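You operate a simulated robot arm through the tools that you are given. There is no shell and no other tool. Be economical: measure what you need, move in short steps, check, and stop when the job is done.

The job below is to be done with a simulated robot arm. You get a single attempt, and the scene is never put back.

Task
Put things in order on the top of the press bench. At the end: the white printed block stands where the blue printed block stood; the grey printed block stands where the white printed block stood; the blue printed block is on the small white carton; the small green pad stands where the grey printed block stood; whatever was shut is shut again. Leave all else as you found it, and nothing knocked over.
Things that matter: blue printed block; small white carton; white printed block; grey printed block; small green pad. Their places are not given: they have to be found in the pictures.

It is judged by the outcome, as a careful person would: the job done as asked, and still so three seconds after it is handed in. It fails if anything else is knocked over, pushed out of place, dropped, spilled or broken.

Robot
A 6-joint arm with a two-finger parallel gripper, fixed in place. Base frame: the origin is at the foot of the arm, x ahead of it, y to its left, z up; the work surface is at about z = 0. Lengths are in cm, angles in degrees, forces in N, time in s.
With the tool pointing down near the work surface it reaches from about 18 to 46 cm from the base axis. Its first joint turns from -70.0 to 70.0 degrees. Payload 1.9 kg.
The TCP is the grasp point between the finger pads, 2.3 cm short of the fingertips. In the tool frame z runs along the fingers and y along their closing line. The gripper opens to 9.4 cm. The fingers are 3.8 cm wide and 1 cm thick; the gripper's body (5.4 by 9.6 cm) begins 3.9 cm behind the TCP.
Orientation is that of the tool frame in the base frame, as a unit quaternion [w, x, y, z]. With the fingers straight down and closing along the base's y, the tool's x points along the base's -x, its y along +y and its z along -z.

Tools
- The arm moves only by the tool nudge_tool. Its argument "plan" is a list of rows, each a list of 7 numbers: the gripper command, from -1 (shut) to 1 (fully open), values between in proportion, then the shift along the tool's x, y, z in cm, then the turn, a rotation vector about the tool's x, y, z in degrees. In form: [[fingers, x, y, z, rx, ry, rz], ...]. A call has 1 to 20 rows; each row is the pose to reach, as a shift and turn from the pose commanded when the call began, along the tool's axes at that moment. A row lasts 0.2 s, in which the tool goes at most 5 cm and 8.6 degrees; a call with a longer step from one row to the next is refused whole, and so is a gripper value outside its range. Where a pose cannot be reached the arm comes as near as it can. A force on the tool above 40 N (or 10 N above the force at the start of the call, whichever is more), or a blocked arm, ends the call early, and 0.2 s more pass. Each finger travels about 10.8 cm/s and halts on what it meets, pressing with about 25 N; the grip force reading is that of the motor and also rises with nothing between the fingers. The clock runs only during rows and for 0.2 s after the last one: add rows that repeat a pose to give the fingers time. It gives the time, the measured TCP pose, the force on the tool (base axes), the opening and the grip force at its end, in the units of the frame above (readings bear some noise).
- Cameras (640 x 400 px; columns grow to the right, rows downward): "scene" is fixed at [5.01, 33.28, 42.51]; the picture's right is [-0.76, -0.65, 0.00], its down [-0.38, 0.45, -0.81] and it looks along [0.52, -0.61, -0.59] (base axes); focal length 257 px, centre (320, 200). "wrist" rides on the gripper at [-3.9, 0, -4.4] in the tool frame; the picture's right is [0.00, -1.00, 0.00], its down [0.97, 0.00, -0.24] and it looks along [0.24, 0.00, 0.97] (tool axes); focal length 218 px, centre (320, 200).
- grab_frame(camera): a new picture of that camera. The clock stands still meanwhile.
- locate(camera, pixels): there is no depth. For up to 12 entries [column, row, z] of the newest picture of that camera ("zoom" is the newest enlarged one), the place [x, y] in the base frame at which the ray of that pixel passes the height z, good to about 0.2 cm, but the place of the scene camera against the robot may be out by one fixed shift of up to 2.5 cm in any direction. The clock stands still meanwhile.
- inspect(camera, box): a new picture of the part [left, top, right, bottom] of that camera's present view, enlarged. The clock stands still meanwhile.
- hand_in(): hands the job in; it is judged then, once.

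Keep the steps short. Do not move on a guess: measure, check each grasp and each placing, and mend mistakes. In all there are 80 turns and 34 pictures (those below and enlarged ones count). Leave the gripper open and the arm clear of the work at the hand-in unless told otherwise, and finish with a single line.

The tools are called as a command line: name --pt "numbers of a row" for each row, then --argument value for the rest, lists and objects as JSON in quotes. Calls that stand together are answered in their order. nudge_tool: Moves the arm, as the interface text tells. Its arguments: {"type":"object","properties":{"plan":{"type":"array"}},"required":["plan"]} The other tools are called the same way: grab_frame (camera) takes a picture; locate (camera, pixels) gives the place at which the rays of pixels pass given heights; inspect (camera, box) takes an enlarged picture of a part of a camera's view; hand_in () hands the job in.

At the start:

```text
time: 0.0
eef_pos: [29.45, -1.63, 26.01]
tcp_rot: [0.001, 0.002, 1.0, 0.0]
wrist_force: [0.2, 0.0, -0.1]
gripper_width: 9.38
finger_force: 0.0
```

scene: 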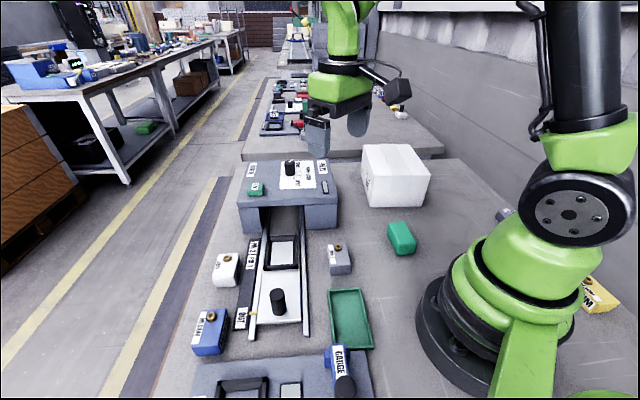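
wrist: 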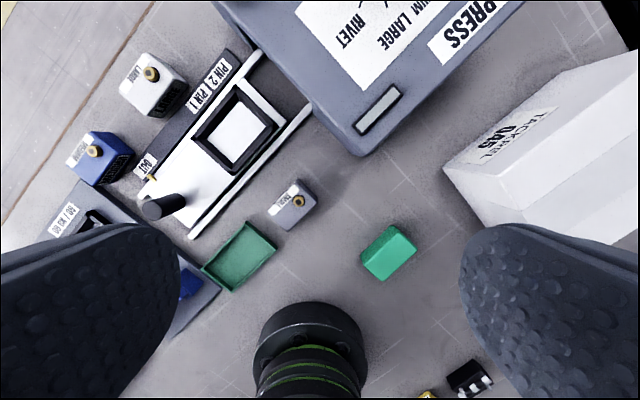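

I'll start by enlarging the views, which show the white block (150,85), blue (98,158), grey (292,205), green pad (388,252) and the carton at right.

inspect --camera "wrist" --box '[40, 30, 440, 300]'

inspect --camera "scene" --box '[180, 130, 460, 400]'

locate --camera "wrist" --pixels '[[150, 85, 3], [98, 158, 3], [292, 205, 3], [388, 252, 2], [443, 168, 8], [530, 260, 8], [443, 168, 0], [497, 227, 0], [388, 252, 0], [238, 130, 3], [160, 207, 5], [360, 150, 8]]'

```text
1.48 times, centred on (240, 165) of wrist
```

zoom: 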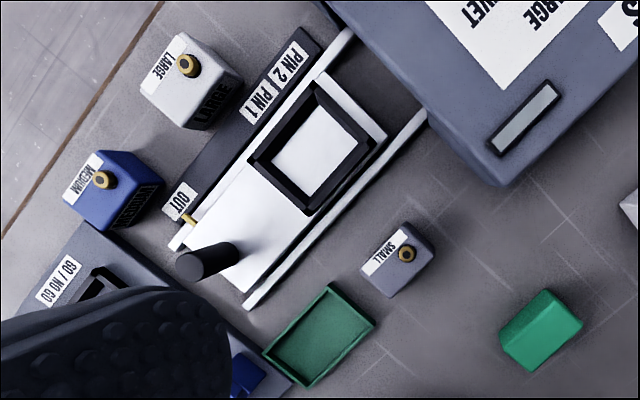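

```text
1.48 times, centred on (320, 265) of scene
```

zoom: 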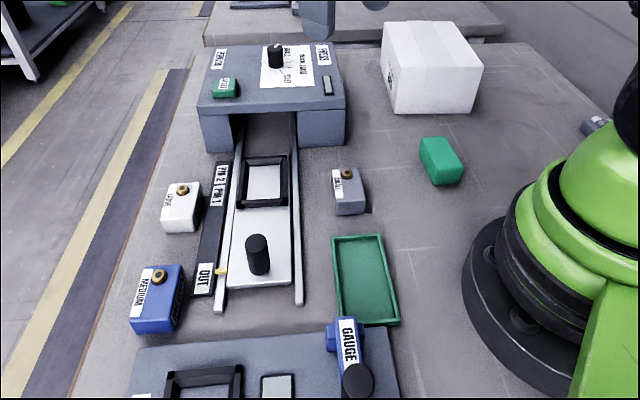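

```text
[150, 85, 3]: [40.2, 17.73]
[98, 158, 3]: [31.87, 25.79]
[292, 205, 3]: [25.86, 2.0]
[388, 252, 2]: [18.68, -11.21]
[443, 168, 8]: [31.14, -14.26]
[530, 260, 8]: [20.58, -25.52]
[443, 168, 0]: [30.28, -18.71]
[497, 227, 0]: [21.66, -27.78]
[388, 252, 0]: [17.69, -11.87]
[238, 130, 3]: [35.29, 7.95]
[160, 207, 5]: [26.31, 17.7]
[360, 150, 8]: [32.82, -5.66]
```

Next I'll move above the blue and white blocks, staying high, for a closer look.

nudge_tool --pt "1 -0.6 4 1 0 0 0" --pt "1 -1.2 8 2 0 0 0" --pt "1 -1.8 12 3 0 0 0" --pt "1 -2.4 16 4 0 0 0" --pt "1 -3 20 5 0 0 0" --pt "1 -3.5 23.6 6 0 0 0" --pt "1 -3.5 23.6 6 0 0 0"

grab_frame --camera "wrist"

```text
time: 1.6
eef_pos: [32.94, 21.94, 20.15]
tcp_rot: [0.001, 0.002, 1.0, 0.0]
wrist_force: [0.1, 0.2, 1.1]
gripper_width: 9.38
finger_force: 0.1
```

```text
29 pictures are left
```

wrist: 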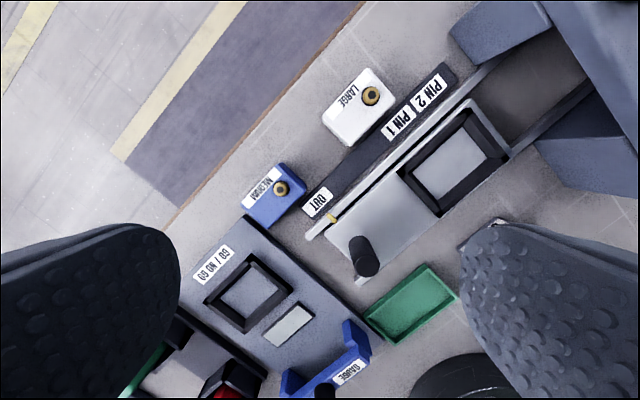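

Both blocks are visible (blue around (273,195), white around (358,107)). I'll enlarge to get their corners.

inspect --camera "wrist" --box '[220, 50, 420, 250]'

```text
2.00 times, centred on (320, 150) of wrist
```

zoom: 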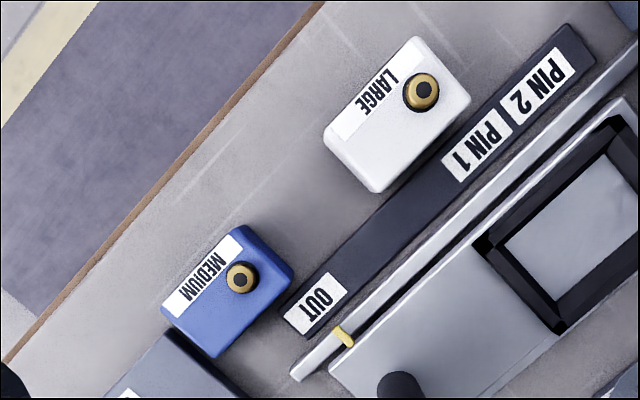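

The knobs triangulate to tops at z≈3.4, so the block tops are around 2.8. I'll locate the corners at that height.

locate --camera "zoom" --pixels '[[162, 310, 2.8], [240, 225, 2.8], [294, 275, 2.8], [217, 357, 2.8], [322, 138, 2.8], [415, 37, 2.8], [470, 98, 2.8], [377, 192, 2.8], [241, 277, 3.5], [421, 92, 3.5], [565, 25, 0.5], [305, 335, 0.5]]'

```text
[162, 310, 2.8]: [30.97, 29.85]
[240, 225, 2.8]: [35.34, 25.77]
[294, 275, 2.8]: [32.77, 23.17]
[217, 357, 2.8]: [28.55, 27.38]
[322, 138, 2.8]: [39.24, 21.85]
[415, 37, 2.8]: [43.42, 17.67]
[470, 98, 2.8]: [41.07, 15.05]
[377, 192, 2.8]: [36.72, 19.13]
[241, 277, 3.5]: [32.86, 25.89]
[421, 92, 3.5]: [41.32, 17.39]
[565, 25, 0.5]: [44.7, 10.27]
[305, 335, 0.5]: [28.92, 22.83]
```

The blue block is 6.0×3.7 cm, centre (31.9,26.5), yaw −44°. The white one is 5.9×3.5 cm, centre (40.1,18.4), yaw −45°. Next I'll measure the carton, grey block and pad from above.

nudge_tool --pt "1 0.75 -4.5 -0.5 0 0 0" --pt "1 1.5 -9 -1 0 0 0" --pt "1 2.25 -13.5 -1.5 0 0 0" --pt "1 3 -18 -2 0 0 0" --pt "1 3.75 -22.5 -2.5 0 0 0" --pt "1 4.5 -27 -3 0 0 0" --pt "1 5.25 -31.5 -3.5 0 0 0" --pt "1 6 -36 -4 0 0 0" --pt "1 6 -36 -4 0 0 0"

grab_frame --camera "wrist"

```text
time: 3.6
eef_pos: [26.96, -14.05, 24.08]
tcp_rot: [-0.001, 0.001, 1.0, 0.001]
wrist_force: [0.0, -0.6, -0.2]
gripper_width: 9.42
finger_force: 0.1
```

```text
27 pictures are left
```

wrist: 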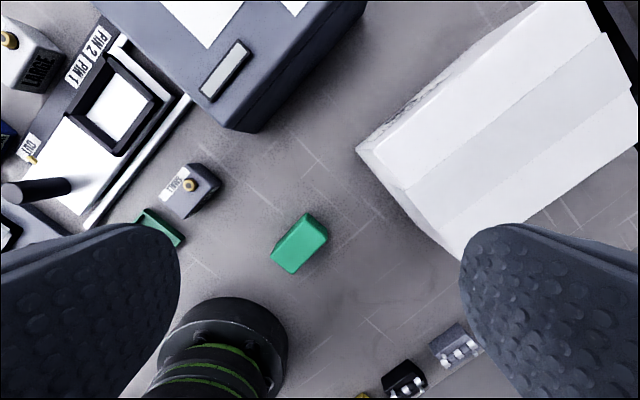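

The carton lies further right and is partly hidden by a finger, so I'll move over it.

nudge_tool --pt "1 0 -4 -1 0 0 0" --pt "1 0 -8 -2 0 0 0" --pt "1 0 -11 -3 0 0 0" --pt "1 0 -11 -3 0 0 0"

grab_frame --camera "wrist"

```text
time: 4.6
eef_pos: [26.94, -25.05, 27.11]
tcp_rot: [-0.001, 0.001, 1.0, 0.001]
wrist_force: [-0.8, 0.3, 0.1]
gripper_width: 9.39
finger_force: 0.0
```

```text
26 pictures are left
```

wrist: 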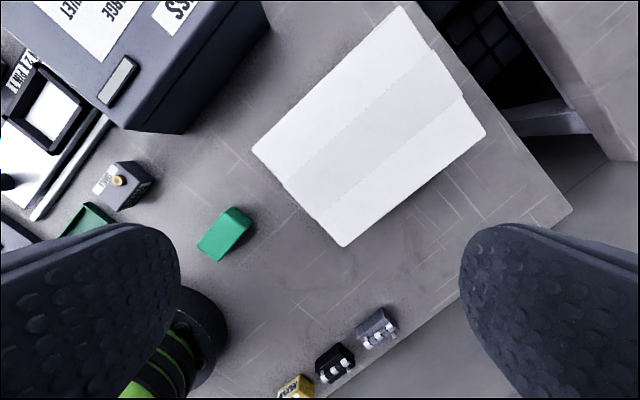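

By comparing views I get a carton height of about 10.9. I'll zoom in to confirm and locate the corners of the carton, grey block and pad.

inspect --camera "wrist" --box '[80, 100, 280, 280]'

locate --camera "wrist" --pixels '[[252, 150, 10.9], [402, 6, 10.9], [485, 130, 10.9], [343, 247, 10.9], [117, 180, 3.5]]'

inspect --camera "scene" --box '[310, 120, 450, 280]'

```text
2.22 times, centred on (180, 190) of wrist
```

zoom: 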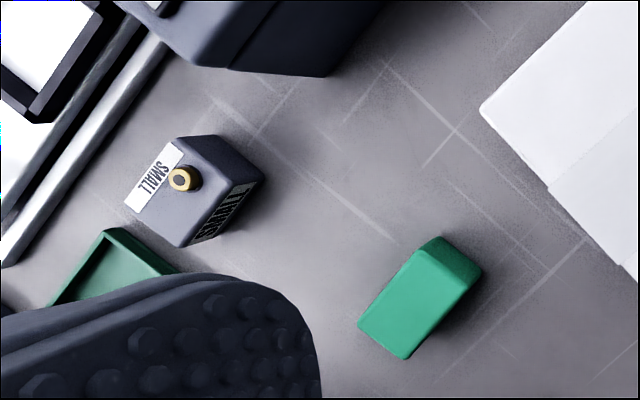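

```text
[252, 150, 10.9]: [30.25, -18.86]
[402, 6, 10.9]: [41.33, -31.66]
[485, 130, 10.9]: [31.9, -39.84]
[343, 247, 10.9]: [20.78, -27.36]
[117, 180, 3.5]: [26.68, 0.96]
```

```text
2.50 times, centred on (380, 200) of scene
```

zoom: 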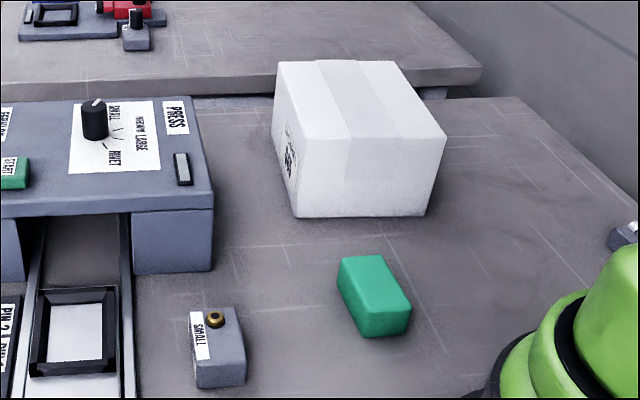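

The carton top spans (30.3,−18.9), (41.3,−31.7), (31.9,−39.8), (20.8,−27.4). I'll now look straight down on the grey block and pad on the way back.

nudge_tool --pt "1 0.6 4.5 1.5 0 0 0" --pt "1 1.2 9 3 0 0 0" --pt "1 1.8 13.5 4.5 0 0 0" --pt "1 2.4 18 6 0 0 0" --pt "1 3 21 7 0 0 0" --pt "1 3 21 7 0 0 0"

inspect --camera "wrist" --box '[200, 110, 440, 280]'

```text
time: 6.0
eef_pos: [24.05, -3.72, 19.99]
tcp_rot: [0.001, 0.002, 1.0, -0.001]
wrist_force: [0.1, 0.2, 0.3]
gripper_width: 9.41
finger_force: 0.2
```

```text
2.35 times, centred on (320, 195) of wrist
```

zoom: 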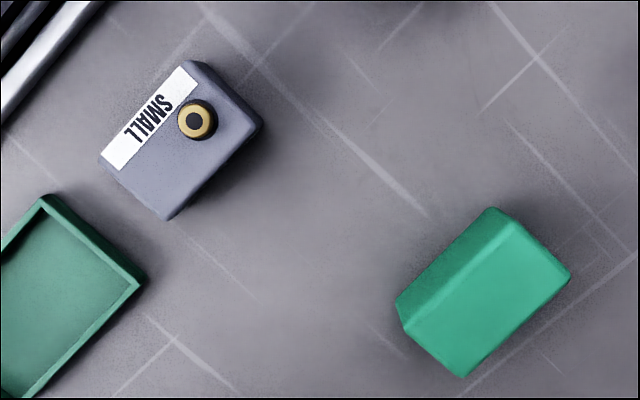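

Corners are now visible for grey (100,157),(188,62),(257,125),(168,217) and for the pad. I'll locate them.

locate --camera "zoom" --pixels '[[100, 157, 2.7], [188, 62, 2.7], [257, 125, 2.7], [168, 217, 2.7], [195, 121, 3.2], [403, 322, 2.7], [515, 223, 2.7], [570, 276, 2.7], [462, 377, 2.7], [397, 300, 0], [490, 208, 0]]'

```text
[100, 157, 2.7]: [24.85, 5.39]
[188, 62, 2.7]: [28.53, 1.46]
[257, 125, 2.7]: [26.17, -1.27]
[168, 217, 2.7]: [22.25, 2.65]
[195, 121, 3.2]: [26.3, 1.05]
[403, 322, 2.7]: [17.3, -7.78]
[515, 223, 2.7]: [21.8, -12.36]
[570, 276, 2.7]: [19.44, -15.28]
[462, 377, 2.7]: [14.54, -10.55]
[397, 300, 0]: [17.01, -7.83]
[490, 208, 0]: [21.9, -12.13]
```

Grey: centre (25.5,2.1), yaw −46°. Pad: centre (18.3,−11.5), yaw −44°, about 2.7 high. I'll move over blue at z=20, turning the hand 45° so it closes across the block's short side.

nudge_tool --pt "1 -1.12 4.32 0 0 0 6.4" --pt "1 -2.25 8.65 0 0 0 12.8" --pt "1 -3.37 12.97 0 0 0 19.2" --pt "1 -4.49 17.29 0 0 0 25.6" --pt "1 -5.61 21.6 0 0 0 32" --pt "0.5 -6.74 25.94 0 0 0 38.5" --pt "0.19 -7.86 30.26 0 0 0 45" --pt "0.19 -7.86 30.26 0 0 0 45" --pt "0.19 -7.86 30.26 0 0 0 45"

grab_frame --camera "wrist"

```text
time: 8.0
eef_pos: [31.9, 26.39, 20.17]
tcp_rot: [0.001, 0.384, 0.923, 0.0]
wrist_force: [0.1, -0.8, -0.1]
gripper_width: 5.58
finger_force: 0.1
```

```text
22 pictures are left
```

wrist: 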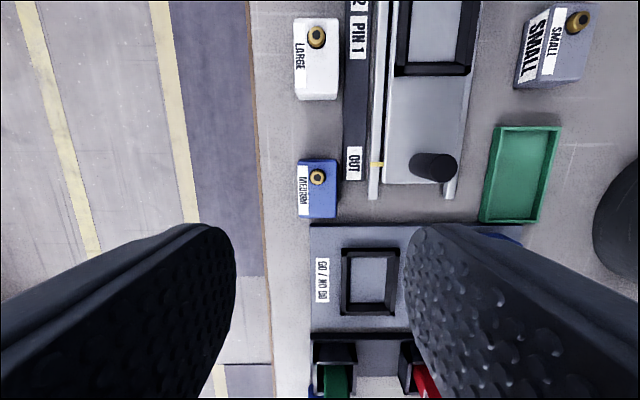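

The hand is aligned with blue (u 298–336, v 160–218). I'll verify its centre.

locate --camera "wrist" --pixels '[[298, 162, 2.8], [336, 160, 2.8], [336, 216, 2.8], [299, 219, 2.8], [317, 189, 2.8], [345, 182, 0.3], [297, 101, 2.8], [338, 99, 2.8], [337, 20, 2.8], [295, 21, 2.8], [312, 226, 1]]'

```text
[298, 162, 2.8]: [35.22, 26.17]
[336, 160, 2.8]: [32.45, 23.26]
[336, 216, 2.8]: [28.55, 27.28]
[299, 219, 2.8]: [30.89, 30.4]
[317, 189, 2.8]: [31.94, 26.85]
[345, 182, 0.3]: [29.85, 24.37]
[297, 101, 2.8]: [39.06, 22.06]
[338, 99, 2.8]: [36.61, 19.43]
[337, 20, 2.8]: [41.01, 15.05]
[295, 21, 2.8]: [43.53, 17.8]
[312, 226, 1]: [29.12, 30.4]
```

Blue's centre is confirmed at about (31.85,26.65). I'll descend to TCP z 3.3 (tips at 1.0, above the thin plate) and close.

nudge_tool --pt "0.19 0.15 0.1 4.5 0 0 0" --pt "0.19 0.15 0.1 9 0 0 0" --pt "0.19 0.15 0.1 13 0 0 0" --pt "0.19 0.15 0.1 15 0 0 0" --pt "0.19 0.15 0.1 16 0 0 0" --pt "0.19 0.15 0.1 16.8 0 0 0" --pt "0.19 0.15 0.1 16.8 0 0 0" --pt "-0.2 0.15 0.1 16.8 0 0 0" --pt "-1 0.15 0.1 16.8 0 0 0" --pt "-1 0.15 0.1 16.8 0 0 0" --pt "-1 0.15 0.1 16.8 0 0 0"

```text
time: 10.4
eef_pos: [31.98, 26.41, 3.4]
tcp_rot: [0.001, 0.385, 0.923, -0.001]
wrist_force: [0.1, 0.2, -0.4]
gripper_width: 3.94
finger_force: 25.1
```

It is gripped at 3.94 cm wide. I'll lift straight up and check with the scene view.

nudge_tool --pt "-1 0 0 -1 0 0 0" --pt "-1 0 0 -3 0 0 0" --pt "-1 0 0 -7 0 0 0" --pt "-1 0 0 -11.5 0 0 0" --pt "-1 0 0 -16 0 0 0" --pt "-1 0 0 -19 0 0 0"

grab_frame --camera "wrist"

```text
time: 11.8
eef_pos: [31.78, 26.51, 22.2]
tcp_rot: [0.001, 0.384, 0.923, 0.001]
wrist_force: [0.4, -0.3, 0.1]
gripper_width: 0.0
finger_force: 25.2
```

```text
21 pictures are left
```

wrist: 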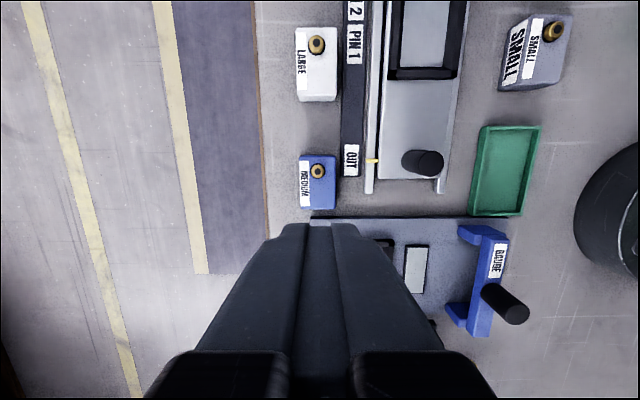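

The block slipped out because the grip was too shallow. It appears still upright in place at (318,182). I'll enlarge to check it and judge the plate's height.

inspect --camera "wrist" --box '[270, 130, 390, 230]'

inspect --camera "scene" --box '[180, 230, 300, 370]'

```text
4.00 times, centred on (330, 180) of wrist
```

zoom: 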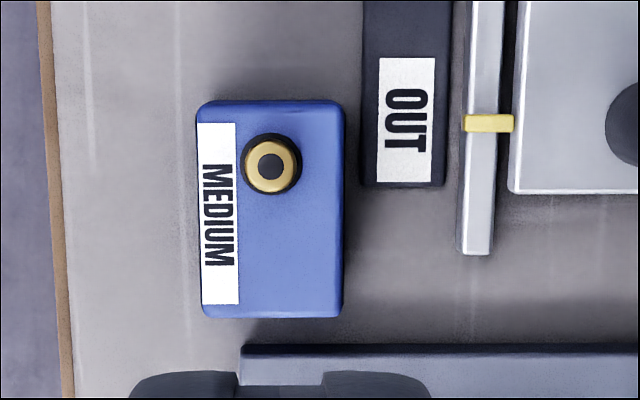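

```text
2.86 times, centred on (240, 300) of scene
```

zoom: 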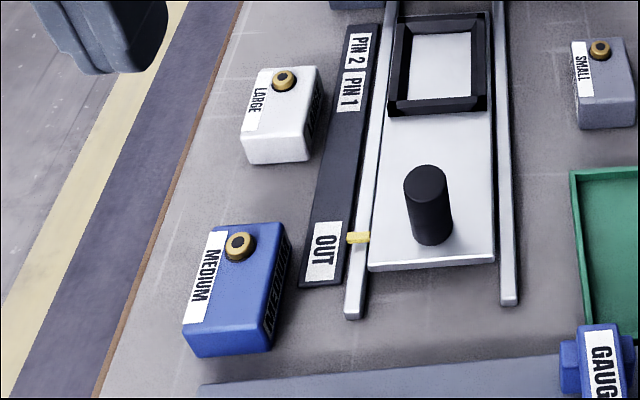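

Blue is undisturbed. Shifting the grip 1.0 cm toward the gauge end clears the plate's end, so I can go deeper (TCP z 2.6). I'll open to about 5.2 and descend.

nudge_tool --pt "0.1 1.0 0.12 3 0 0 0" --pt "0.1 1.0 0.12 7 0 0 0" --pt "0.1 1.0 0.12 11 0 0 0" --pt "0.1 1.0 0.12 14.5 0 0 0" --pt "0.1 1.0 0.12 16.5 0 0 0" --pt "0.1 1.0 0.12 18 0 0 0" --pt "0.1 1.0 0.12 19 0 0 0" --pt "0.1 1.0 0.12 19.6 0 0 0" --pt "0.1 1.0 0.12 19.6 0 0 0"

```text
time: 13.8
eef_pos: [31.47, 27.22, 2.7]
tcp_rot: [-0.001, 0.384, 0.923, 0.0]
wrist_force: [0.4, 0.6, -0.2]
gripper_width: 5.16
finger_force: 0.1
```

No contact on the way down. I'll close, wait, and lift slowly by 3 cm.

nudge_tool --pt "-0.2 0 0 0.1 0 0 0" --pt "-1 0 0 0.1 0 0 0" --pt "-1 0 0 0.1 0 0 0" --pt "-1 0 0 0.1 0 0 0" --pt "-1 0 0 -0.4 0 0 0" --pt "-1 0 0 -1 0 0 0" --pt "-1 0 0 -2 0 0 0" --pt "-1 0 0 -3 0 0 0" --pt "-1 0 0 -3 0 0 0"

```text
time: 15.8
eef_pos: [31.31, 27.28, 5.88]
tcp_rot: [0.001, 0.385, 0.923, 0.0]
wrist_force: [0.3, 0.2, -0.6]
gripper_width: 3.94
finger_force: 25.3
```

It is still holding 3.94 cm. I'll lift on and check with a picture.

nudge_tool --pt "-1 0 0 -2 0 0 0" --pt "-1 0 0 -5 0 0 0" --pt "-1 0 0 -8 0 0 0" --pt "-1 0 0 -11 0 0 0" --pt "-1 0 0 -14 0 0 0" --pt "-1 0 0 -16 0 0 0" --pt "-1 0 0 -16 0 0 0"

grab_frame --camera "wrist"

```text
time: 17.4
eef_pos: [31.18, 27.21, 21.86]
tcp_rot: [0.001, 0.384, 0.923, -0.001]
wrist_force: [-0.7, 0.2, -0.6]
gripper_width: 3.98
finger_force: 25.0
```

```text
18 pictures are left
```

wrist: 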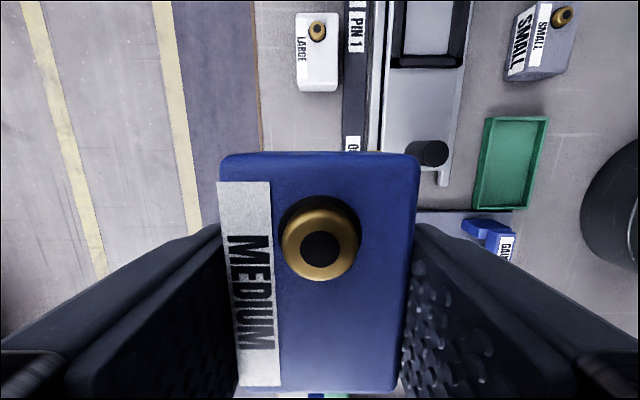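

Blue is held securely. I'll carry it level at z≈22 to above the carton.

nudge_tool --pt "-1 -1.5 -1.7 0 0 0 0" --pt "-1 -4.5 -4.9 0 0 0 0" --pt "-1 -7.5 -8.1 0 0 0 0" --pt "-1 -10.5 -11.4 0 0 0 0" --pt "-1 -13.5 -14.6 0 0 0 0" --pt "-1 -16.5 -17.8 0 0 0 0" --pt "-1 -19.5 -21.1 0 0 0 0" --pt "-1 -22.5 -24.3 0 0 0 0" --pt "-1 -25.5 -27.6 0 0 0 0" --pt "-1 -28.5 -30.8 0 0 0 0" --pt "-1 -31.5 -34 0 0 0 0" --pt "-1 -34.5 -37.3 0 0 0 0" --pt "-1 -36.9 -39.9 0 0 0 0" --pt "-1 -36.9 -39.9 0 0 0 0" --pt "-1 -36.9 -39.9 0 0 0 0"

grab_frame --camera "wrist"

grab_frame --camera "scene"

```text
time: 20.6
eef_pos: [28.83, -27.12, 21.78]
tcp_rot: [-0.001, 0.385, 0.923, 0.0]
wrist_force: [1.2, -0.7, 0.1]
gripper_width: 3.96
finger_force: 24.7
```

```text
17 pictures are left
```

wrist: 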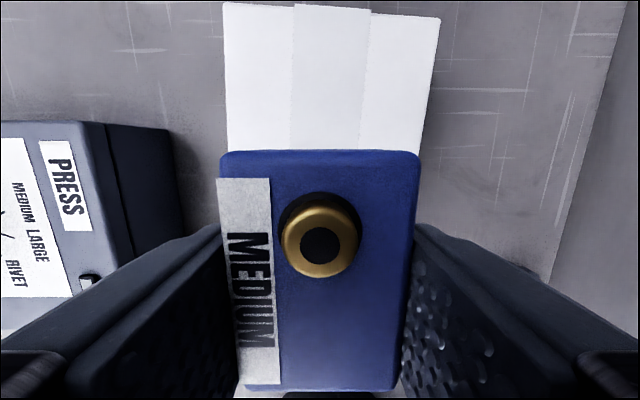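

```text
16 pictures are left
```

scene: 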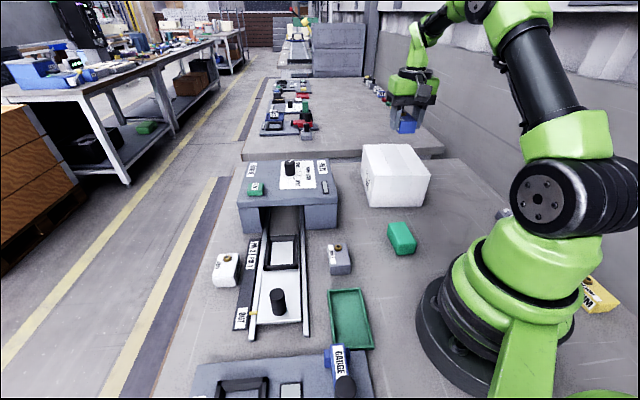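

Blue is over the carton's middle strip. I'll descend to TCP 14.4, which leaves about 0.8 cm clearance, then feel for contact.

nudge_tool --pt "-1 0 0 3 0 0 0" --pt "-1 0 0 5.5 0 0 0" --pt "-1 0 0 6.8 0 0 0" --pt "-1 0 0 7.4 0 0 0" --pt "-1 0 0 7.4 0 0 0"

nudge_tool --pt "-1 0 0 0.2 0 0 0" --pt "-1 0 0 0.4 0 0 0" --pt "-1 0 0 0.4 0 0 0"

nudge_tool --pt "-1 0 0 0.15 0 0 0" --pt "-1 0 0 0.15 0 0 0"

nudge_tool --pt "-1 0 0 0.15 0 0 0" --pt "-1 0 0 0.15 0 0 0"

```text
time: 21.8
eef_pos: [28.88, -27.12, 14.37]
tcp_rot: [-0.001, 0.384, 0.923, 0.0]
wrist_force: [0.2, -0.3, -1.4]
gripper_width: 3.97
finger_force: 24.9
```

```text
time: 22.6
eef_pos: [28.84, -27.09, 13.93]
tcp_rot: [0.0, 0.384, 0.923, 0.0]
wrist_force: [-0.4, 0.5, -1.0]
gripper_width: 3.97
finger_force: 24.7
```

```text
time: 23.2
eef_pos: [28.89, -27.16, 13.74]
tcp_rot: [0.0, 0.385, 0.923, 0.0]
wrist_force: [-0.3, 1.0, -1.5]
gripper_width: 3.96
finger_force: 24.6
```

```text
time: 23.8
eef_pos: [28.97, -27.1, 13.47]
tcp_rot: [-0.001, 0.384, 0.923, 0.0]
wrist_force: [0.5, 0.0, -0.9]
gripper_width: 3.95
finger_force: 25.3
```

No contact yet at 13.5, where force z is about −1. I'll continue in small steps.

nudge_tool --pt "-1 0 0 0.15 0 0 0" --pt "-1 0 0 0.15 0 0 0"

nudge_tool --pt "-1 0 0 0.15 0 0 0" --pt "-1 0 0 0.15 0 0 0"

inspect --camera "scene" --box '[340, 80, 460, 220]'

```text
time: 24.4
eef_pos: [28.96, -27.06, 13.54]
tcp_rot: [0.0, 0.385, 0.923, 0.0]
wrist_force: [-0.5, 0.1, 0.0]
gripper_width: 3.94
finger_force: 24.5
```

```text
time: 25.0
eef_pos: [28.98, -27.1, 13.28]
tcp_rot: [0.001, 0.384, 0.923, 0.0]
wrist_force: [-0.2, 0.3, -1.0]
gripper_width: 3.93
finger_force: 24.9
```

```text
2.86 times, centred on (400, 150) of scene
```

zoom: 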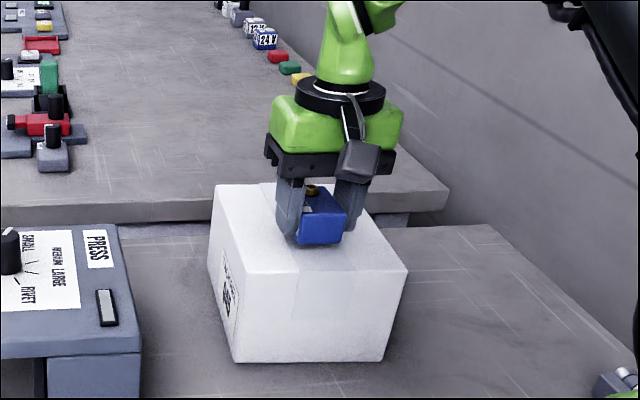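

Very close now with no upward force yet. I'll take a few more small steps.

nudge_tool --pt "-1 0 0 0.2 0 0 0" --pt "-1 0 0 0.2 0 0 0"

nudge_tool --pt "-1 0 0 0.2 0 0 0" --pt "-1 0 0 0.2 0 0 0"

```text
time: 25.6
eef_pos: [29.03, -27.0, 13.11]
tcp_rot: [0.001, 0.384, 0.923, -0.002]
wrist_force: [0.4, -0.1, 0.3]
gripper_width: 3.95
finger_force: 24.7
```

```text
time: 26.2
eef_pos: [28.92, -27.05, 12.99]
tcp_rot: [-0.001, 0.384, 0.923, 0.0]
wrist_force: [0.4, 0.2, -1.4]
gripper_width: 3.97
finger_force: 24.7
```

nudge_tool --pt "-1 0 0 0.2 0 0 0" --pt "-1 0 0 0.2 0 0 0"

nudge_tool --pt "-1 0 0 0.2 0 0 0" --pt "-1 0 0 0.2 0 0 0"

```text
time: 26.8
eef_pos: [29.03, -27.03, 12.63]
tcp_rot: [0.0, 0.384, 0.923, -0.001]
wrist_force: [0.1, 0.8, -0.5]
gripper_width: 3.93
finger_force: 24.8
```

```text
time: 27.4
eef_pos: [29.02, -26.96, 12.61]
tcp_rot: [0.001, 0.384, 0.923, 0.0]
wrist_force: [-3.0, 0.3, 20.3]
gripper_width: 3.96
finger_force: 24.9
```

Contact: 20 N at z 12.6, so the carton top is about 10. I'll ease up 0.15, open gently, and rise.

nudge_tool --pt "-1 0 0 -0.15 0 0 0" --pt "-0.1 0 0 -0.15 0 0 0" --pt "0.1 0 0 -0.15 0 0 0" --pt "0.2 0 0 -0.15 0 0 0" --pt "0.2 0 0 -0.15 0 0 0" --pt "0.2 0 0 -1.5 0 0 0" --pt "0.2 0 0 -4 0 0 0" --pt "0.2 0 0 -8 0 0 0" --pt "0.2 0 0 -10 0 0 0"

grab_frame --camera "wrist"

```text
time: 29.4
eef_pos: [28.9, -27.13, 22.52]
tcp_rot: [0.0, 0.384, 0.923, -0.001]
wrist_force: [0.0, -0.2, -0.4]
gripper_width: 5.65
finger_force: 0.2
```

```text
14 pictures are left
```

wrist: 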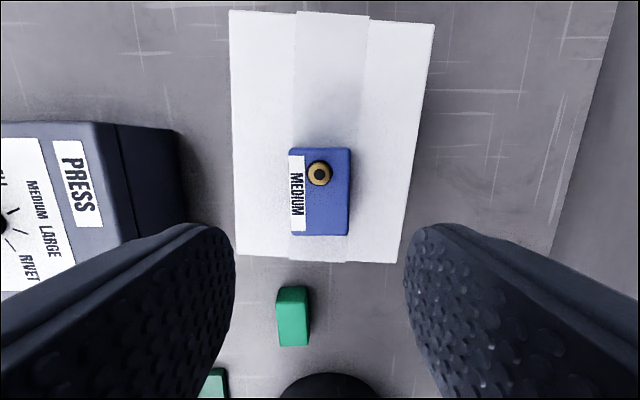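

Blue sits safely on the carton. Next is the white block: move to above (39.35,19.2), the same end offset as the blue grip so it can be placed the same way.

nudge_tool --pt "0.2 2.31 3.65 0 0 0 0" --pt "0.2 4.61 7.3 0 0 0 0" --pt "0.2 6.92 10.95 0 0 0 0" --pt "0.2 9.23 14.6 0 0 0 0" --pt "0.2 11.53 18.25 0 0 0 0" --pt "0.2 13.84 21.9 0 0 0 0" --pt "0.2 16.14 25.55 0 0 0 0" --pt "0.2 18.45 29.2 0 0 0 0" --pt "0.2 20.76 32.85 0 0 0 0" --pt "0.2 23.06 36.5 0 0 0 0" --pt "0.2 25.37 40.15 0 0 0 0" --pt "0.2 25.37 40.15 3 0 0 0" --pt "0.1 25.37 40.15 6 0 0 0" --pt "0.1 25.37 40.15 6 0 0 0"

inspect --camera "wrist" --box '[240, 90, 400, 250]'

```text
time: 32.4
eef_pos: [39.61, 19.21, 16.52]
tcp_rot: [0.0, 0.385, 0.923, 0.0]
wrist_force: [-0.1, 0.0, 0.3]
gripper_width: 5.19
finger_force: 0.1
```

```text
2.50 times, centred on (320, 170) of wrist
```

zoom: 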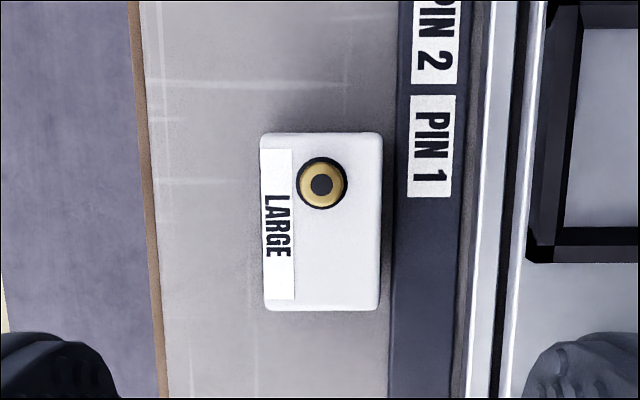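

White is laterally centred (u 260–381) with its centre 1.28 cm along the tool's −x. I'll shift −0.25 and descend slowly to z≈2.85 with about 4.9 open.

nudge_tool --pt "0.06 -0.25 0.0 4 0 0 0" --pt "0.05 -0.25 0.0 8 0 0 0" --pt "0.05 -0.25 0.0 11 0 0 0" --pt "0.05 -0.25 0.0 12.3 0 0 0" --pt "0.05 -0.25 0.0 13 0 0 0" --pt "0.05 -0.25 0.0 13.4 0 0 0" --pt "0.05 -0.25 0.0 13.65 0 0 0" --pt "0.05 -0.25 0.0 13.65 0 0 0"

```text
time: 34.2
eef_pos: [39.81, 19.19, 2.84]
tcp_rot: [0.001, 0.384, 0.923, 0.0]
wrist_force: [0.0, -0.2, 0.5]
gripper_width: 4.94
finger_force: 0.1
```

No contact. I'll close and lift slowly.

nudge_tool --pt "-0.2 0 0 0 0 0 0" --pt "-1 0 0 0 0 0 0" --pt "-1 0 0 0 0 0 0" --pt "-1 0 0 0 0 0 0" --pt "-1 0 0 -0.4 0 0 0" --pt "-1 0 0 -1 0 0 0" --pt "-1 0 0 -2 0 0 0" --pt "-1 0 0 -3 0 0 0" --pt "-1 0 0 -3 0 0 0"

grab_frame --camera "wrist"

```text
time: 36.2
eef_pos: [39.79, 19.0, 5.88]
tcp_rot: [0.0, 0.385, 0.923, 0.0]
wrist_force: [-0.1, 0.6, 0.1]
gripper_width: 3.94
finger_force: 24.6
```

```text
12 pictures are left
```

wrist: 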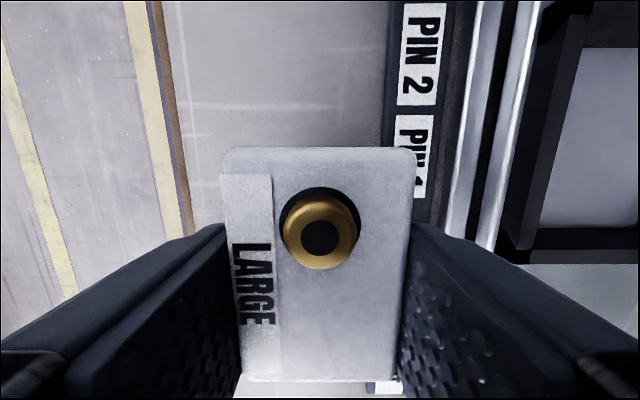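

White is held square. I'll raise it to z≈12, slide 11.8 cm along tool x to blue's old spot, lower to z≈6, and re-check the reading.

nudge_tool --pt "-1 0 0 -2 0 0 0" --pt "-1 0 0 -5 0 0 0" --pt "-1 2 0 -6 0 0 0" --pt "-1 5 -0.1 -6 0 0 0" --pt "-1 8 -0.15 -6 0 0 0" --pt "-1 10.5 -0.2 -6 0 0 0" --pt "-1 11.77 -0.2 -6 0 0 0" --pt "-1 11.77 -0.2 -4 0 0 0" --pt "-1 11.77 -0.2 -1 0 0 0" --pt "-1 11.77 -0.2 -0.5 0 0 0" --pt "-1 11.77 -0.2 -0.5 0 0 0"

nudge_tool --pt "-1 0 0 0 0 0 0"

```text
time: 38.6
eef_pos: [31.27, 27.2, 6.24]
tcp_rot: [0.0, 0.384, 0.923, -0.001]
wrist_force: [-0.3, -0.2, -1.5]
gripper_width: 3.94
finger_force: 25.1
```

```text
time: 39.0
eef_pos: [31.36, 27.2, 6.26]
tcp_rot: [0.0, 0.384, 0.923, -0.001]
wrist_force: [0.0, 0.1, -0.9]
gripper_width: 3.96
finger_force: 24.8
```

Position is within 0.1 cm. I'll lower to just above contact, then touch.

nudge_tool --pt "-1 0 0.05 1.5 0 0 0" --pt "-1 0 0.05 2.6 0 0 0" --pt "-1 0 0.05 3.1 0 0 0" --pt "-1 0 0.05 3.3 0 0 0" --pt "-1 0 0.05 3.3 0 0 0"

nudge_tool --pt "-1 0 0 0.12 0 0 0" --pt "-1 0 0 0.12 0 0 0"

```text
time: 40.2
eef_pos: [31.41, 27.34, 3.0]
tcp_rot: [0.0, 0.385, 0.923, -0.001]
wrist_force: [-1.2, -0.8, -0.8]
gripper_width: 3.96
finger_force: 25.4
```

```text
time: 40.8
eef_pos: [31.29, 27.36, 2.89]
tcp_rot: [0.0, 0.384, 0.923, 0.0]
wrist_force: [1.1, 0.3, -0.5]
gripper_width: 3.95
finger_force: 24.9
```

nudge_tool --pt "-1 0 0 0.1 0 0 0" --pt "-1 0 0 0.1 0 0 0"

nudge_tool --pt "-1 0 0 0.1 0 0 0" --pt "-1 0 0 0.1 0 0 0"

```text
time: 41.4
eef_pos: [31.43, 27.23, 2.88]
tcp_rot: [0.001, 0.385, 0.923, 0.001]
wrist_force: [-2.3, -0.5, 8.3]
gripper_width: 3.98
finger_force: 25.3
```

```text
time: 42.0
eef_pos: [31.45, 27.25, 2.85]
tcp_rot: [0.002, 0.384, 0.923, 0.001]
wrist_force: [-3.1, -3.2, 20.5]
gripper_width: 3.97
finger_force: 25.3
```

It is touching down (20 N). I'll ease, open narrowly, rise, and look.

nudge_tool --pt "-1 0 0 -0.12 0 0 0" --pt "-0.1 0 0 -0.12 0 0 0" --pt "0.05 0 0 -0.12 0 0 0" --pt "0.05 0 0 -0.12 0 0 0" --pt "0.05 0 0 -1.5 0 0 0" --pt "0.05 0 0 -5 0 0 0" --pt "0.05 0 0 -9.5 0 0 0" --pt "0.05 0 0 -14 0 0 0" --pt "0.05 0 0 -17.3 0 0 0" --pt "0.05 0 0 -17.3 0 0 0"

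grab_frame --camera "wrist"

```text
time: 44.2
eef_pos: [31.29, 27.3, 20.19]
tcp_rot: [0.001, 0.384, 0.923, 0.0]
wrist_force: [0.3, -0.1, 0.6]
gripper_width: 4.96
finger_force: 0.0
```

```text
11 pictures are left
```

wrist: 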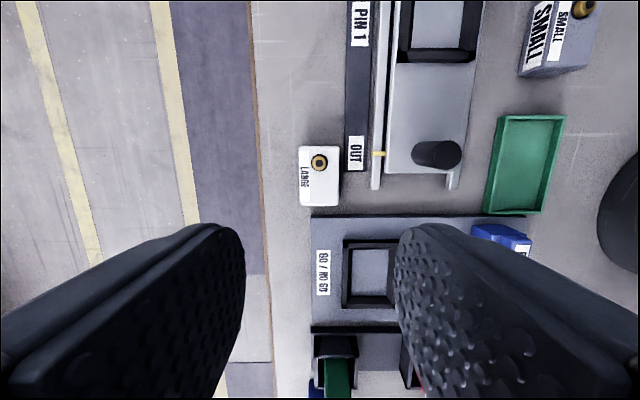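

White stands in blue's spot. I'll verify numerically.

locate --camera "wrist" --pixels '[[299, 149, 2.8], [339, 147, 2.8], [340, 205, 2.8], [300, 207, 2.8], [319, 162, 3.4], [312, 215, 1]]'

```text
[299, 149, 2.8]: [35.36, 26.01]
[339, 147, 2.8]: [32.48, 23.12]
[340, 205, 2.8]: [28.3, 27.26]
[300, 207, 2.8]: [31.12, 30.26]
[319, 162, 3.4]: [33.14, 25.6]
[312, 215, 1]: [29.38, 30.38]
```

White's centre is (31.82,26.66), matching blue's old (31.85,26.65). On to the grey block: move above it and look.

nudge_tool --pt "0.1 -2.13 -3.66 0 0 0 0" --pt "0.1 -4.26 -7.31 0 0 0 0" --pt "0.1 -6.4 -10.97 0 0 0 0" --pt "0.1 -8.53 -14.63 0 0 0 0" --pt "0.1 -10.66 -18.28 0 0 0 0" --pt "0.1 -12.79 -21.94 1 0 0 0" --pt "0.1 -12.79 -21.94 4 0 0 0" --pt "0.1 -12.79 -21.94 4 0 0 0"

inspect --camera "wrist" --box '[240, 90, 400, 250]'

```text
time: 46.0
eef_pos: [24.78, 2.8, 16.19]
tcp_rot: [0.0, 0.383, 0.924, 0.0]
wrist_force: [-0.2, 0.5, 0.6]
gripper_width: 5.2
finger_force: 0.0
```

```text
2.50 times, centred on (320, 170) of wrist
```

zoom: 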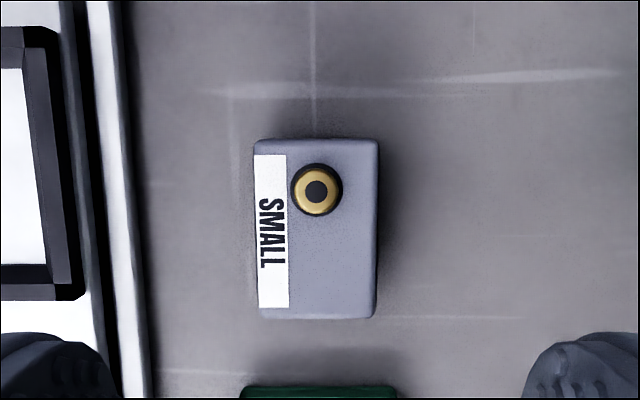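

Grey has the same size and is aligned, with its centre at u 316 (0.13 cm left). I'll shift y +0.13, descend, grip, and lift slowly.

nudge_tool --pt "0.1 0 0.13 4 0 0 0" --pt "0.1 0 0.13 8 0 0 0" --pt "0.1 0 0.13 11 0 0 0" --pt "0.1 0 0.13 12.5 0 0 0" --pt "0.1 0 0.13 13.1 0 0 0" --pt "0.1 0 0.13 13.4 0 0 0" --pt "0.1 0 0.13 13.4 0 0 0"

nudge_tool --pt "-0.2 0 0 0 0 0 0" --pt "-1 0 0 0 0 0 0" --pt "-1 0 0 0 0 0 0" --pt "-1 0 0 0 0 0 0"

nudge_tool --pt "-1 0 0 -0.4 0 0 0" --pt "-1 0 0 -1 0 0 0" --pt "-1 0 0 -2 0 0 0" --pt "-1 0 0 -3 0 0 0" --pt "-1 0 0 -3 0 0 0"

grab_frame --camera "wrist"

```text
time: 47.6
eef_pos: [24.87, 2.88, 2.68]
tcp_rot: [0.001, 0.384, 0.923, -0.001]
wrist_force: [0.3, -0.5, 0.2]
gripper_width: 5.15
finger_force: 0.1
```

```text
time: 48.6
eef_pos: [24.83, 2.92, 2.68]
tcp_rot: [0.001, 0.384, 0.923, 0.0]
wrist_force: [0.0, -0.7, 0.5]
gripper_width: 3.94
finger_force: 24.8
```

```text
time: 49.8
eef_pos: [24.85, 2.87, 5.63]
tcp_rot: [0.0, 0.385, 0.923, 0.0]
wrist_force: [0.8, -0.8, -1.0]
gripper_width: 3.98
finger_force: 24.7
```

```text
9 pictures are left
```

wrist: 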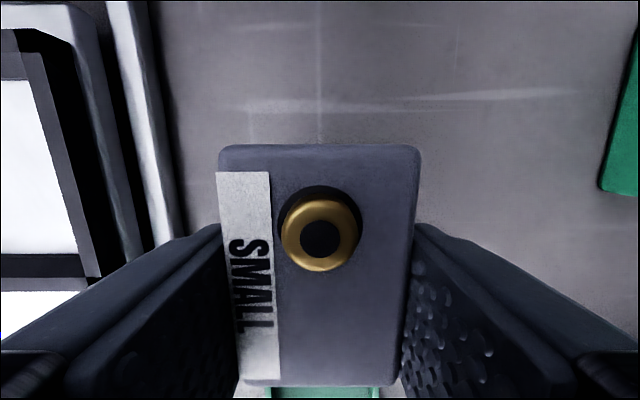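

Grey is held. I'll raise to z≈16 and carry it to above white's old spot (TCP 39.8,19.1), lowering to z≈6.

nudge_tool --pt "-1 0 0 -2 0 0 0" --pt "-1 0 0 -5.5 0 0 0" --pt "-1 0 0 -9 0 0 0" --pt "-1 0 0 -10.5 0 0 0" --pt "-1 0.1 2.5 -10.5 0 0 0" --pt "-1 0.25 6 -10.5 0 0 0" --pt "-1 0.4 10 -10.5 0 0 0" --pt "-1 0.6 14 -10.5 0 0 0" --pt "-1 0.8 18 -10.5 0 0 0" --pt "-1 0.95 21 -10.5 0 0 0" --pt "-1 0.95 22.03 -10.5 0 0 0" --pt "-1 0.95 22.03 -10.5 0 0 0" --pt "-1 0.95 22.03 -7 0 0 0" --pt "-1 0.95 22.03 -3 0 0 0" --pt "-1 0.95 22.03 -1 0 0 0" --pt "-1 0.95 22.03 -0.4 0 0 0" --pt "-1 0.95 22.03 -0.4 0 0 0"

nudge_tool --pt "-1 0 0 0 0 0 0"

nudge_tool --pt "-1 0 0 0 0 0 0"

```text
time: 53.4
eef_pos: [39.8, 19.12, 5.96]
tcp_rot: [0.0, 0.384, 0.923, 0.0]
wrist_force: [-0.2, -0.6, -1.3]
gripper_width: 3.94
finger_force: 24.9
```

```text
time: 53.8
eef_pos: [39.82, 19.06, 6.1]
tcp_rot: [0.0, 0.385, 0.923, 0.001]
wrist_force: [0.3, -0.3, -1.6]
gripper_width: 3.95
finger_force: 25.1
```

```text
time: 54.2
eef_pos: [39.79, 19.13, 5.97]
tcp_rot: [0.0, 0.385, 0.923, -0.001]
wrist_force: [1.2, -0.6, -1.3]
gripper_width: 3.95
finger_force: 25.0
```

Right on target. I'll lower to about 2.8 (bottom ≈0.1 above the bench) so the fingertip stays clear of the plate.

nudge_tool --pt "-1 0 0 1.5 0 0 0" --pt "-1 0 0 2.6 0 0 0" --pt "-1 0 0 3.05 0 0 0" --pt "-1 0 0 3.2 0 0 0" --pt "-1 0 0 3.2 0 0 0"

nudge_tool --pt "-1 0 0 0.07 0 0 0" --pt "-1 0 0 0.07 0 0 0"

```text
time: 55.4
eef_pos: [39.86, 19.05, 2.81]
tcp_rot: [0.001, 0.384, 0.923, 0.0]
wrist_force: [0.4, 0.1, -0.5]
gripper_width: 3.94
finger_force: 25.0
```

```text
time: 56.0
eef_pos: [39.83, 19.06, 2.73]
tcp_rot: [0.001, 0.385, 0.923, 0.0]
wrist_force: [-0.2, 0.3, -0.4]
gripper_width: 3.93
finger_force: 25.1
```

Within 0.05 cm of touching. I'll release narrowly and rise straight up, then look.

nudge_tool --pt "-0.1 0 0 0 0 0 0" --pt "0.0 0 0 0 0 0 0" --pt "0.05 0 0 0 0 0 0" --pt "0.05 0 0 0 0 0 0" --pt "0.05 0 0 -1.2 0 0 0" --pt "0.05 0 0 -4 0 0 0" --pt "0.05 0 0 -8 0 0 0" --pt "0.05 0 0 -12 0 0 0" --pt "0.05 0 0 -13.8 0 0 0" --pt "0.05 0 0 -13.8 0 0 0"

inspect --camera "wrist" --box '[240, 90, 400, 250]'

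```text
time: 58.2
eef_pos: [39.9, 18.94, 16.74]
tcp_rot: [0.001, 0.384, 0.923, 0.0]
wrist_force: [-0.5, -0.5, -0.3]
gripper_width: 4.95
finger_force: 0.0
```

```text
2.50 times, centred on (320, 170) of wrist
```

zoom: 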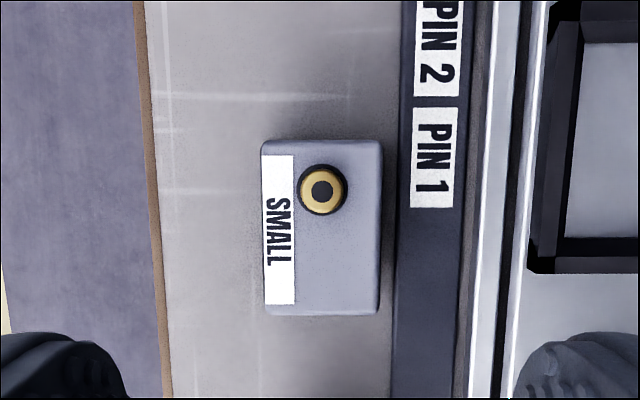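

Grey stands in white's old place, within about 0.15 cm and aligned. Last is the green pad: move above it.

nudge_tool --pt "0.05 -0.7 -4.1 -2 0 0 0" --pt "0.05 -1.4 -8.2 -2 0 0 0" --pt "0.05 -2.1 -12.3 -2 0 0 0" --pt "0.05 -2.8 -16.4 -2 0 0 0" --pt "0.05 -3.5 -20.5 -2 0 0 0" --pt "0.3 -4.2 -24.5 -2 0 0 0" --pt "0.3 -4.9 -28.6 -2 0 0 0" --pt "0.3 -5.6 -32.7 -1 0 0 0" --pt "0.3 -6.32 -36.79 0 0 0 0" --pt "0.3 -6.32 -36.79 0.5 0 0 0" --pt "0.3 -6.32 -36.79 0.5 0 0 0"

inspect --camera "wrist" --box '[240, 110, 400, 270]'

```text
time: 60.6
eef_pos: [18.12, -11.37, 16.03]
tcp_rot: [0.0, 0.384, 0.924, -0.001]
wrist_force: [0.7, 0.0, 0.8]
gripper_width: 6.13
finger_force: 0.1
```

```text
2.50 times, centred on (320, 190) of wrist
```

zoom: 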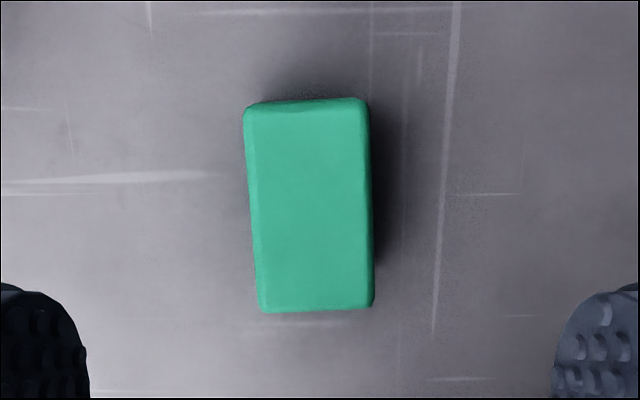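

The pad's centre is offset (−0.17, +0.28) and turned about −3.4° from the hand. I'll correct, descend, and grip.

nudge_tool --pt "0.3 -0.17 0.28 4 0 0 -3.4" --pt "0.3 -0.17 0.28 8 0 0 -3.4" --pt "0.3 -0.17 0.28 11 0 0 -3.4" --pt "0.3 -0.17 0.28 12.5 0 0 -3.4" --pt "0.3 -0.17 0.28 13.1 0 0 -3.4" --pt "0.3 -0.17 0.28 13.4 0 0 -3.4" --pt "0.3 -0.17 0.28 13.4 0 0 -3.4"

nudge_tool --pt "0.1 0 0 0 0 0 0" --pt "-1 0 0 0 0 0 0" --pt "-1 0 0 0 0 0 0" --pt "-1 0 0 0 0 0 0"

nudge_tool --pt "-1 0 0 -0.4 0 0 0" --pt "-1 0 0 -1 0 0 0" --pt "-1 0 0 -2 0 0 0" --pt "-1 0 0 -3 0 0 0" --pt "-1 0 0 -3 0 0 0"

grab_frame --camera "wrist"

```text
time: 62.2
eef_pos: [18.48, -11.41, 2.65]
tcp_rot: [0.0, 0.357, 0.934, 0.0]
wrist_force: [-0.2, -0.8, -0.1]
gripper_width: 6.1
finger_force: 0.0
```

```text
time: 63.2
eef_pos: [18.53, -11.3, 2.67]
tcp_rot: [0.001, 0.356, 0.934, -0.001]
wrist_force: [-0.6, 0.3, -1.0]
gripper_width: 3.89
finger_force: 25.1
```

```text
time: 64.4
eef_pos: [18.5, -11.23, 5.72]
tcp_rot: [0.0, 0.356, 0.934, 0.0]
wrist_force: [-0.6, 0.9, -0.2]
gripper_width: 3.9
finger_force: 24.7
```

```text
6 pictures are left
```

wrist: 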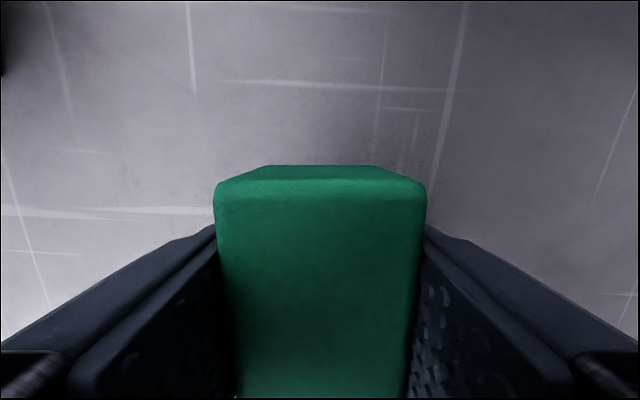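

The pad is held. I'll raise it, carry it to grey's old spot (TCP 25.5,2.15), and turn back +3.4°.

nudge_tool --pt "-1 0 0 -2 0 0 0" --pt "-1 0 0 -4 0 0 0" --pt "-1 0.8 3 -4 0 0 0.7" --pt "-1 1.7 6.8 -4 0 0 1.6" --pt "-1 2.7 10.6 -4 0 0 2.5" --pt "-1 3.4 13.5 -4 0 0 3.1" --pt "-1 3.7 14.69 -4 0 0 3.4" --pt "-1 3.7 14.69 -2 0 0 3.4" --pt "-1 3.7 14.69 0 0 0 3.4" --pt "-1 3.7 14.69 0 0 0 3.4"

nudge_tool --pt "-1 0 0 0 0 0 0"

```text
time: 66.6
eef_pos: [25.51, 2.19, 5.68]
tcp_rot: [0.001, 0.383, 0.924, 0.0]
wrist_force: [-0.7, -0.4, -0.4]
gripper_width: 3.87
finger_force: 25.0
```

```text
time: 67.0
eef_pos: [25.45, 2.11, 5.62]
tcp_rot: [0.0, 0.384, 0.923, -0.001]
wrist_force: [-0.4, -0.2, -0.7]
gripper_width: 3.9
finger_force: 25.3
```

On target. I'll lower to z≈2.72.

nudge_tool --pt "-1 0 0 1.5 0 0 0" --pt "-1 0 0 2.5 0 0 0" --pt "-1 0 0 2.9 0 0 0" --pt "-1 0 0 2.9 0 0 0"

nudge_tool --pt "-1 0 0 0.07 0 0 0" --pt "-1 0 0 0.07 0 0 0"

```text
time: 68.0
eef_pos: [25.56, 2.12, 2.85]
tcp_rot: [0.0, 0.384, 0.923, 0.0]
wrist_force: [-0.6, -0.4, 0.5]
gripper_width: 3.87
finger_force: 25.0
```

```text
time: 68.6
eef_pos: [25.52, 2.15, 2.75]
tcp_rot: [0.0, 0.384, 0.923, 0.0]
wrist_force: [0.8, -0.3, -0.5]
gripper_width: 3.89
finger_force: 24.6
```

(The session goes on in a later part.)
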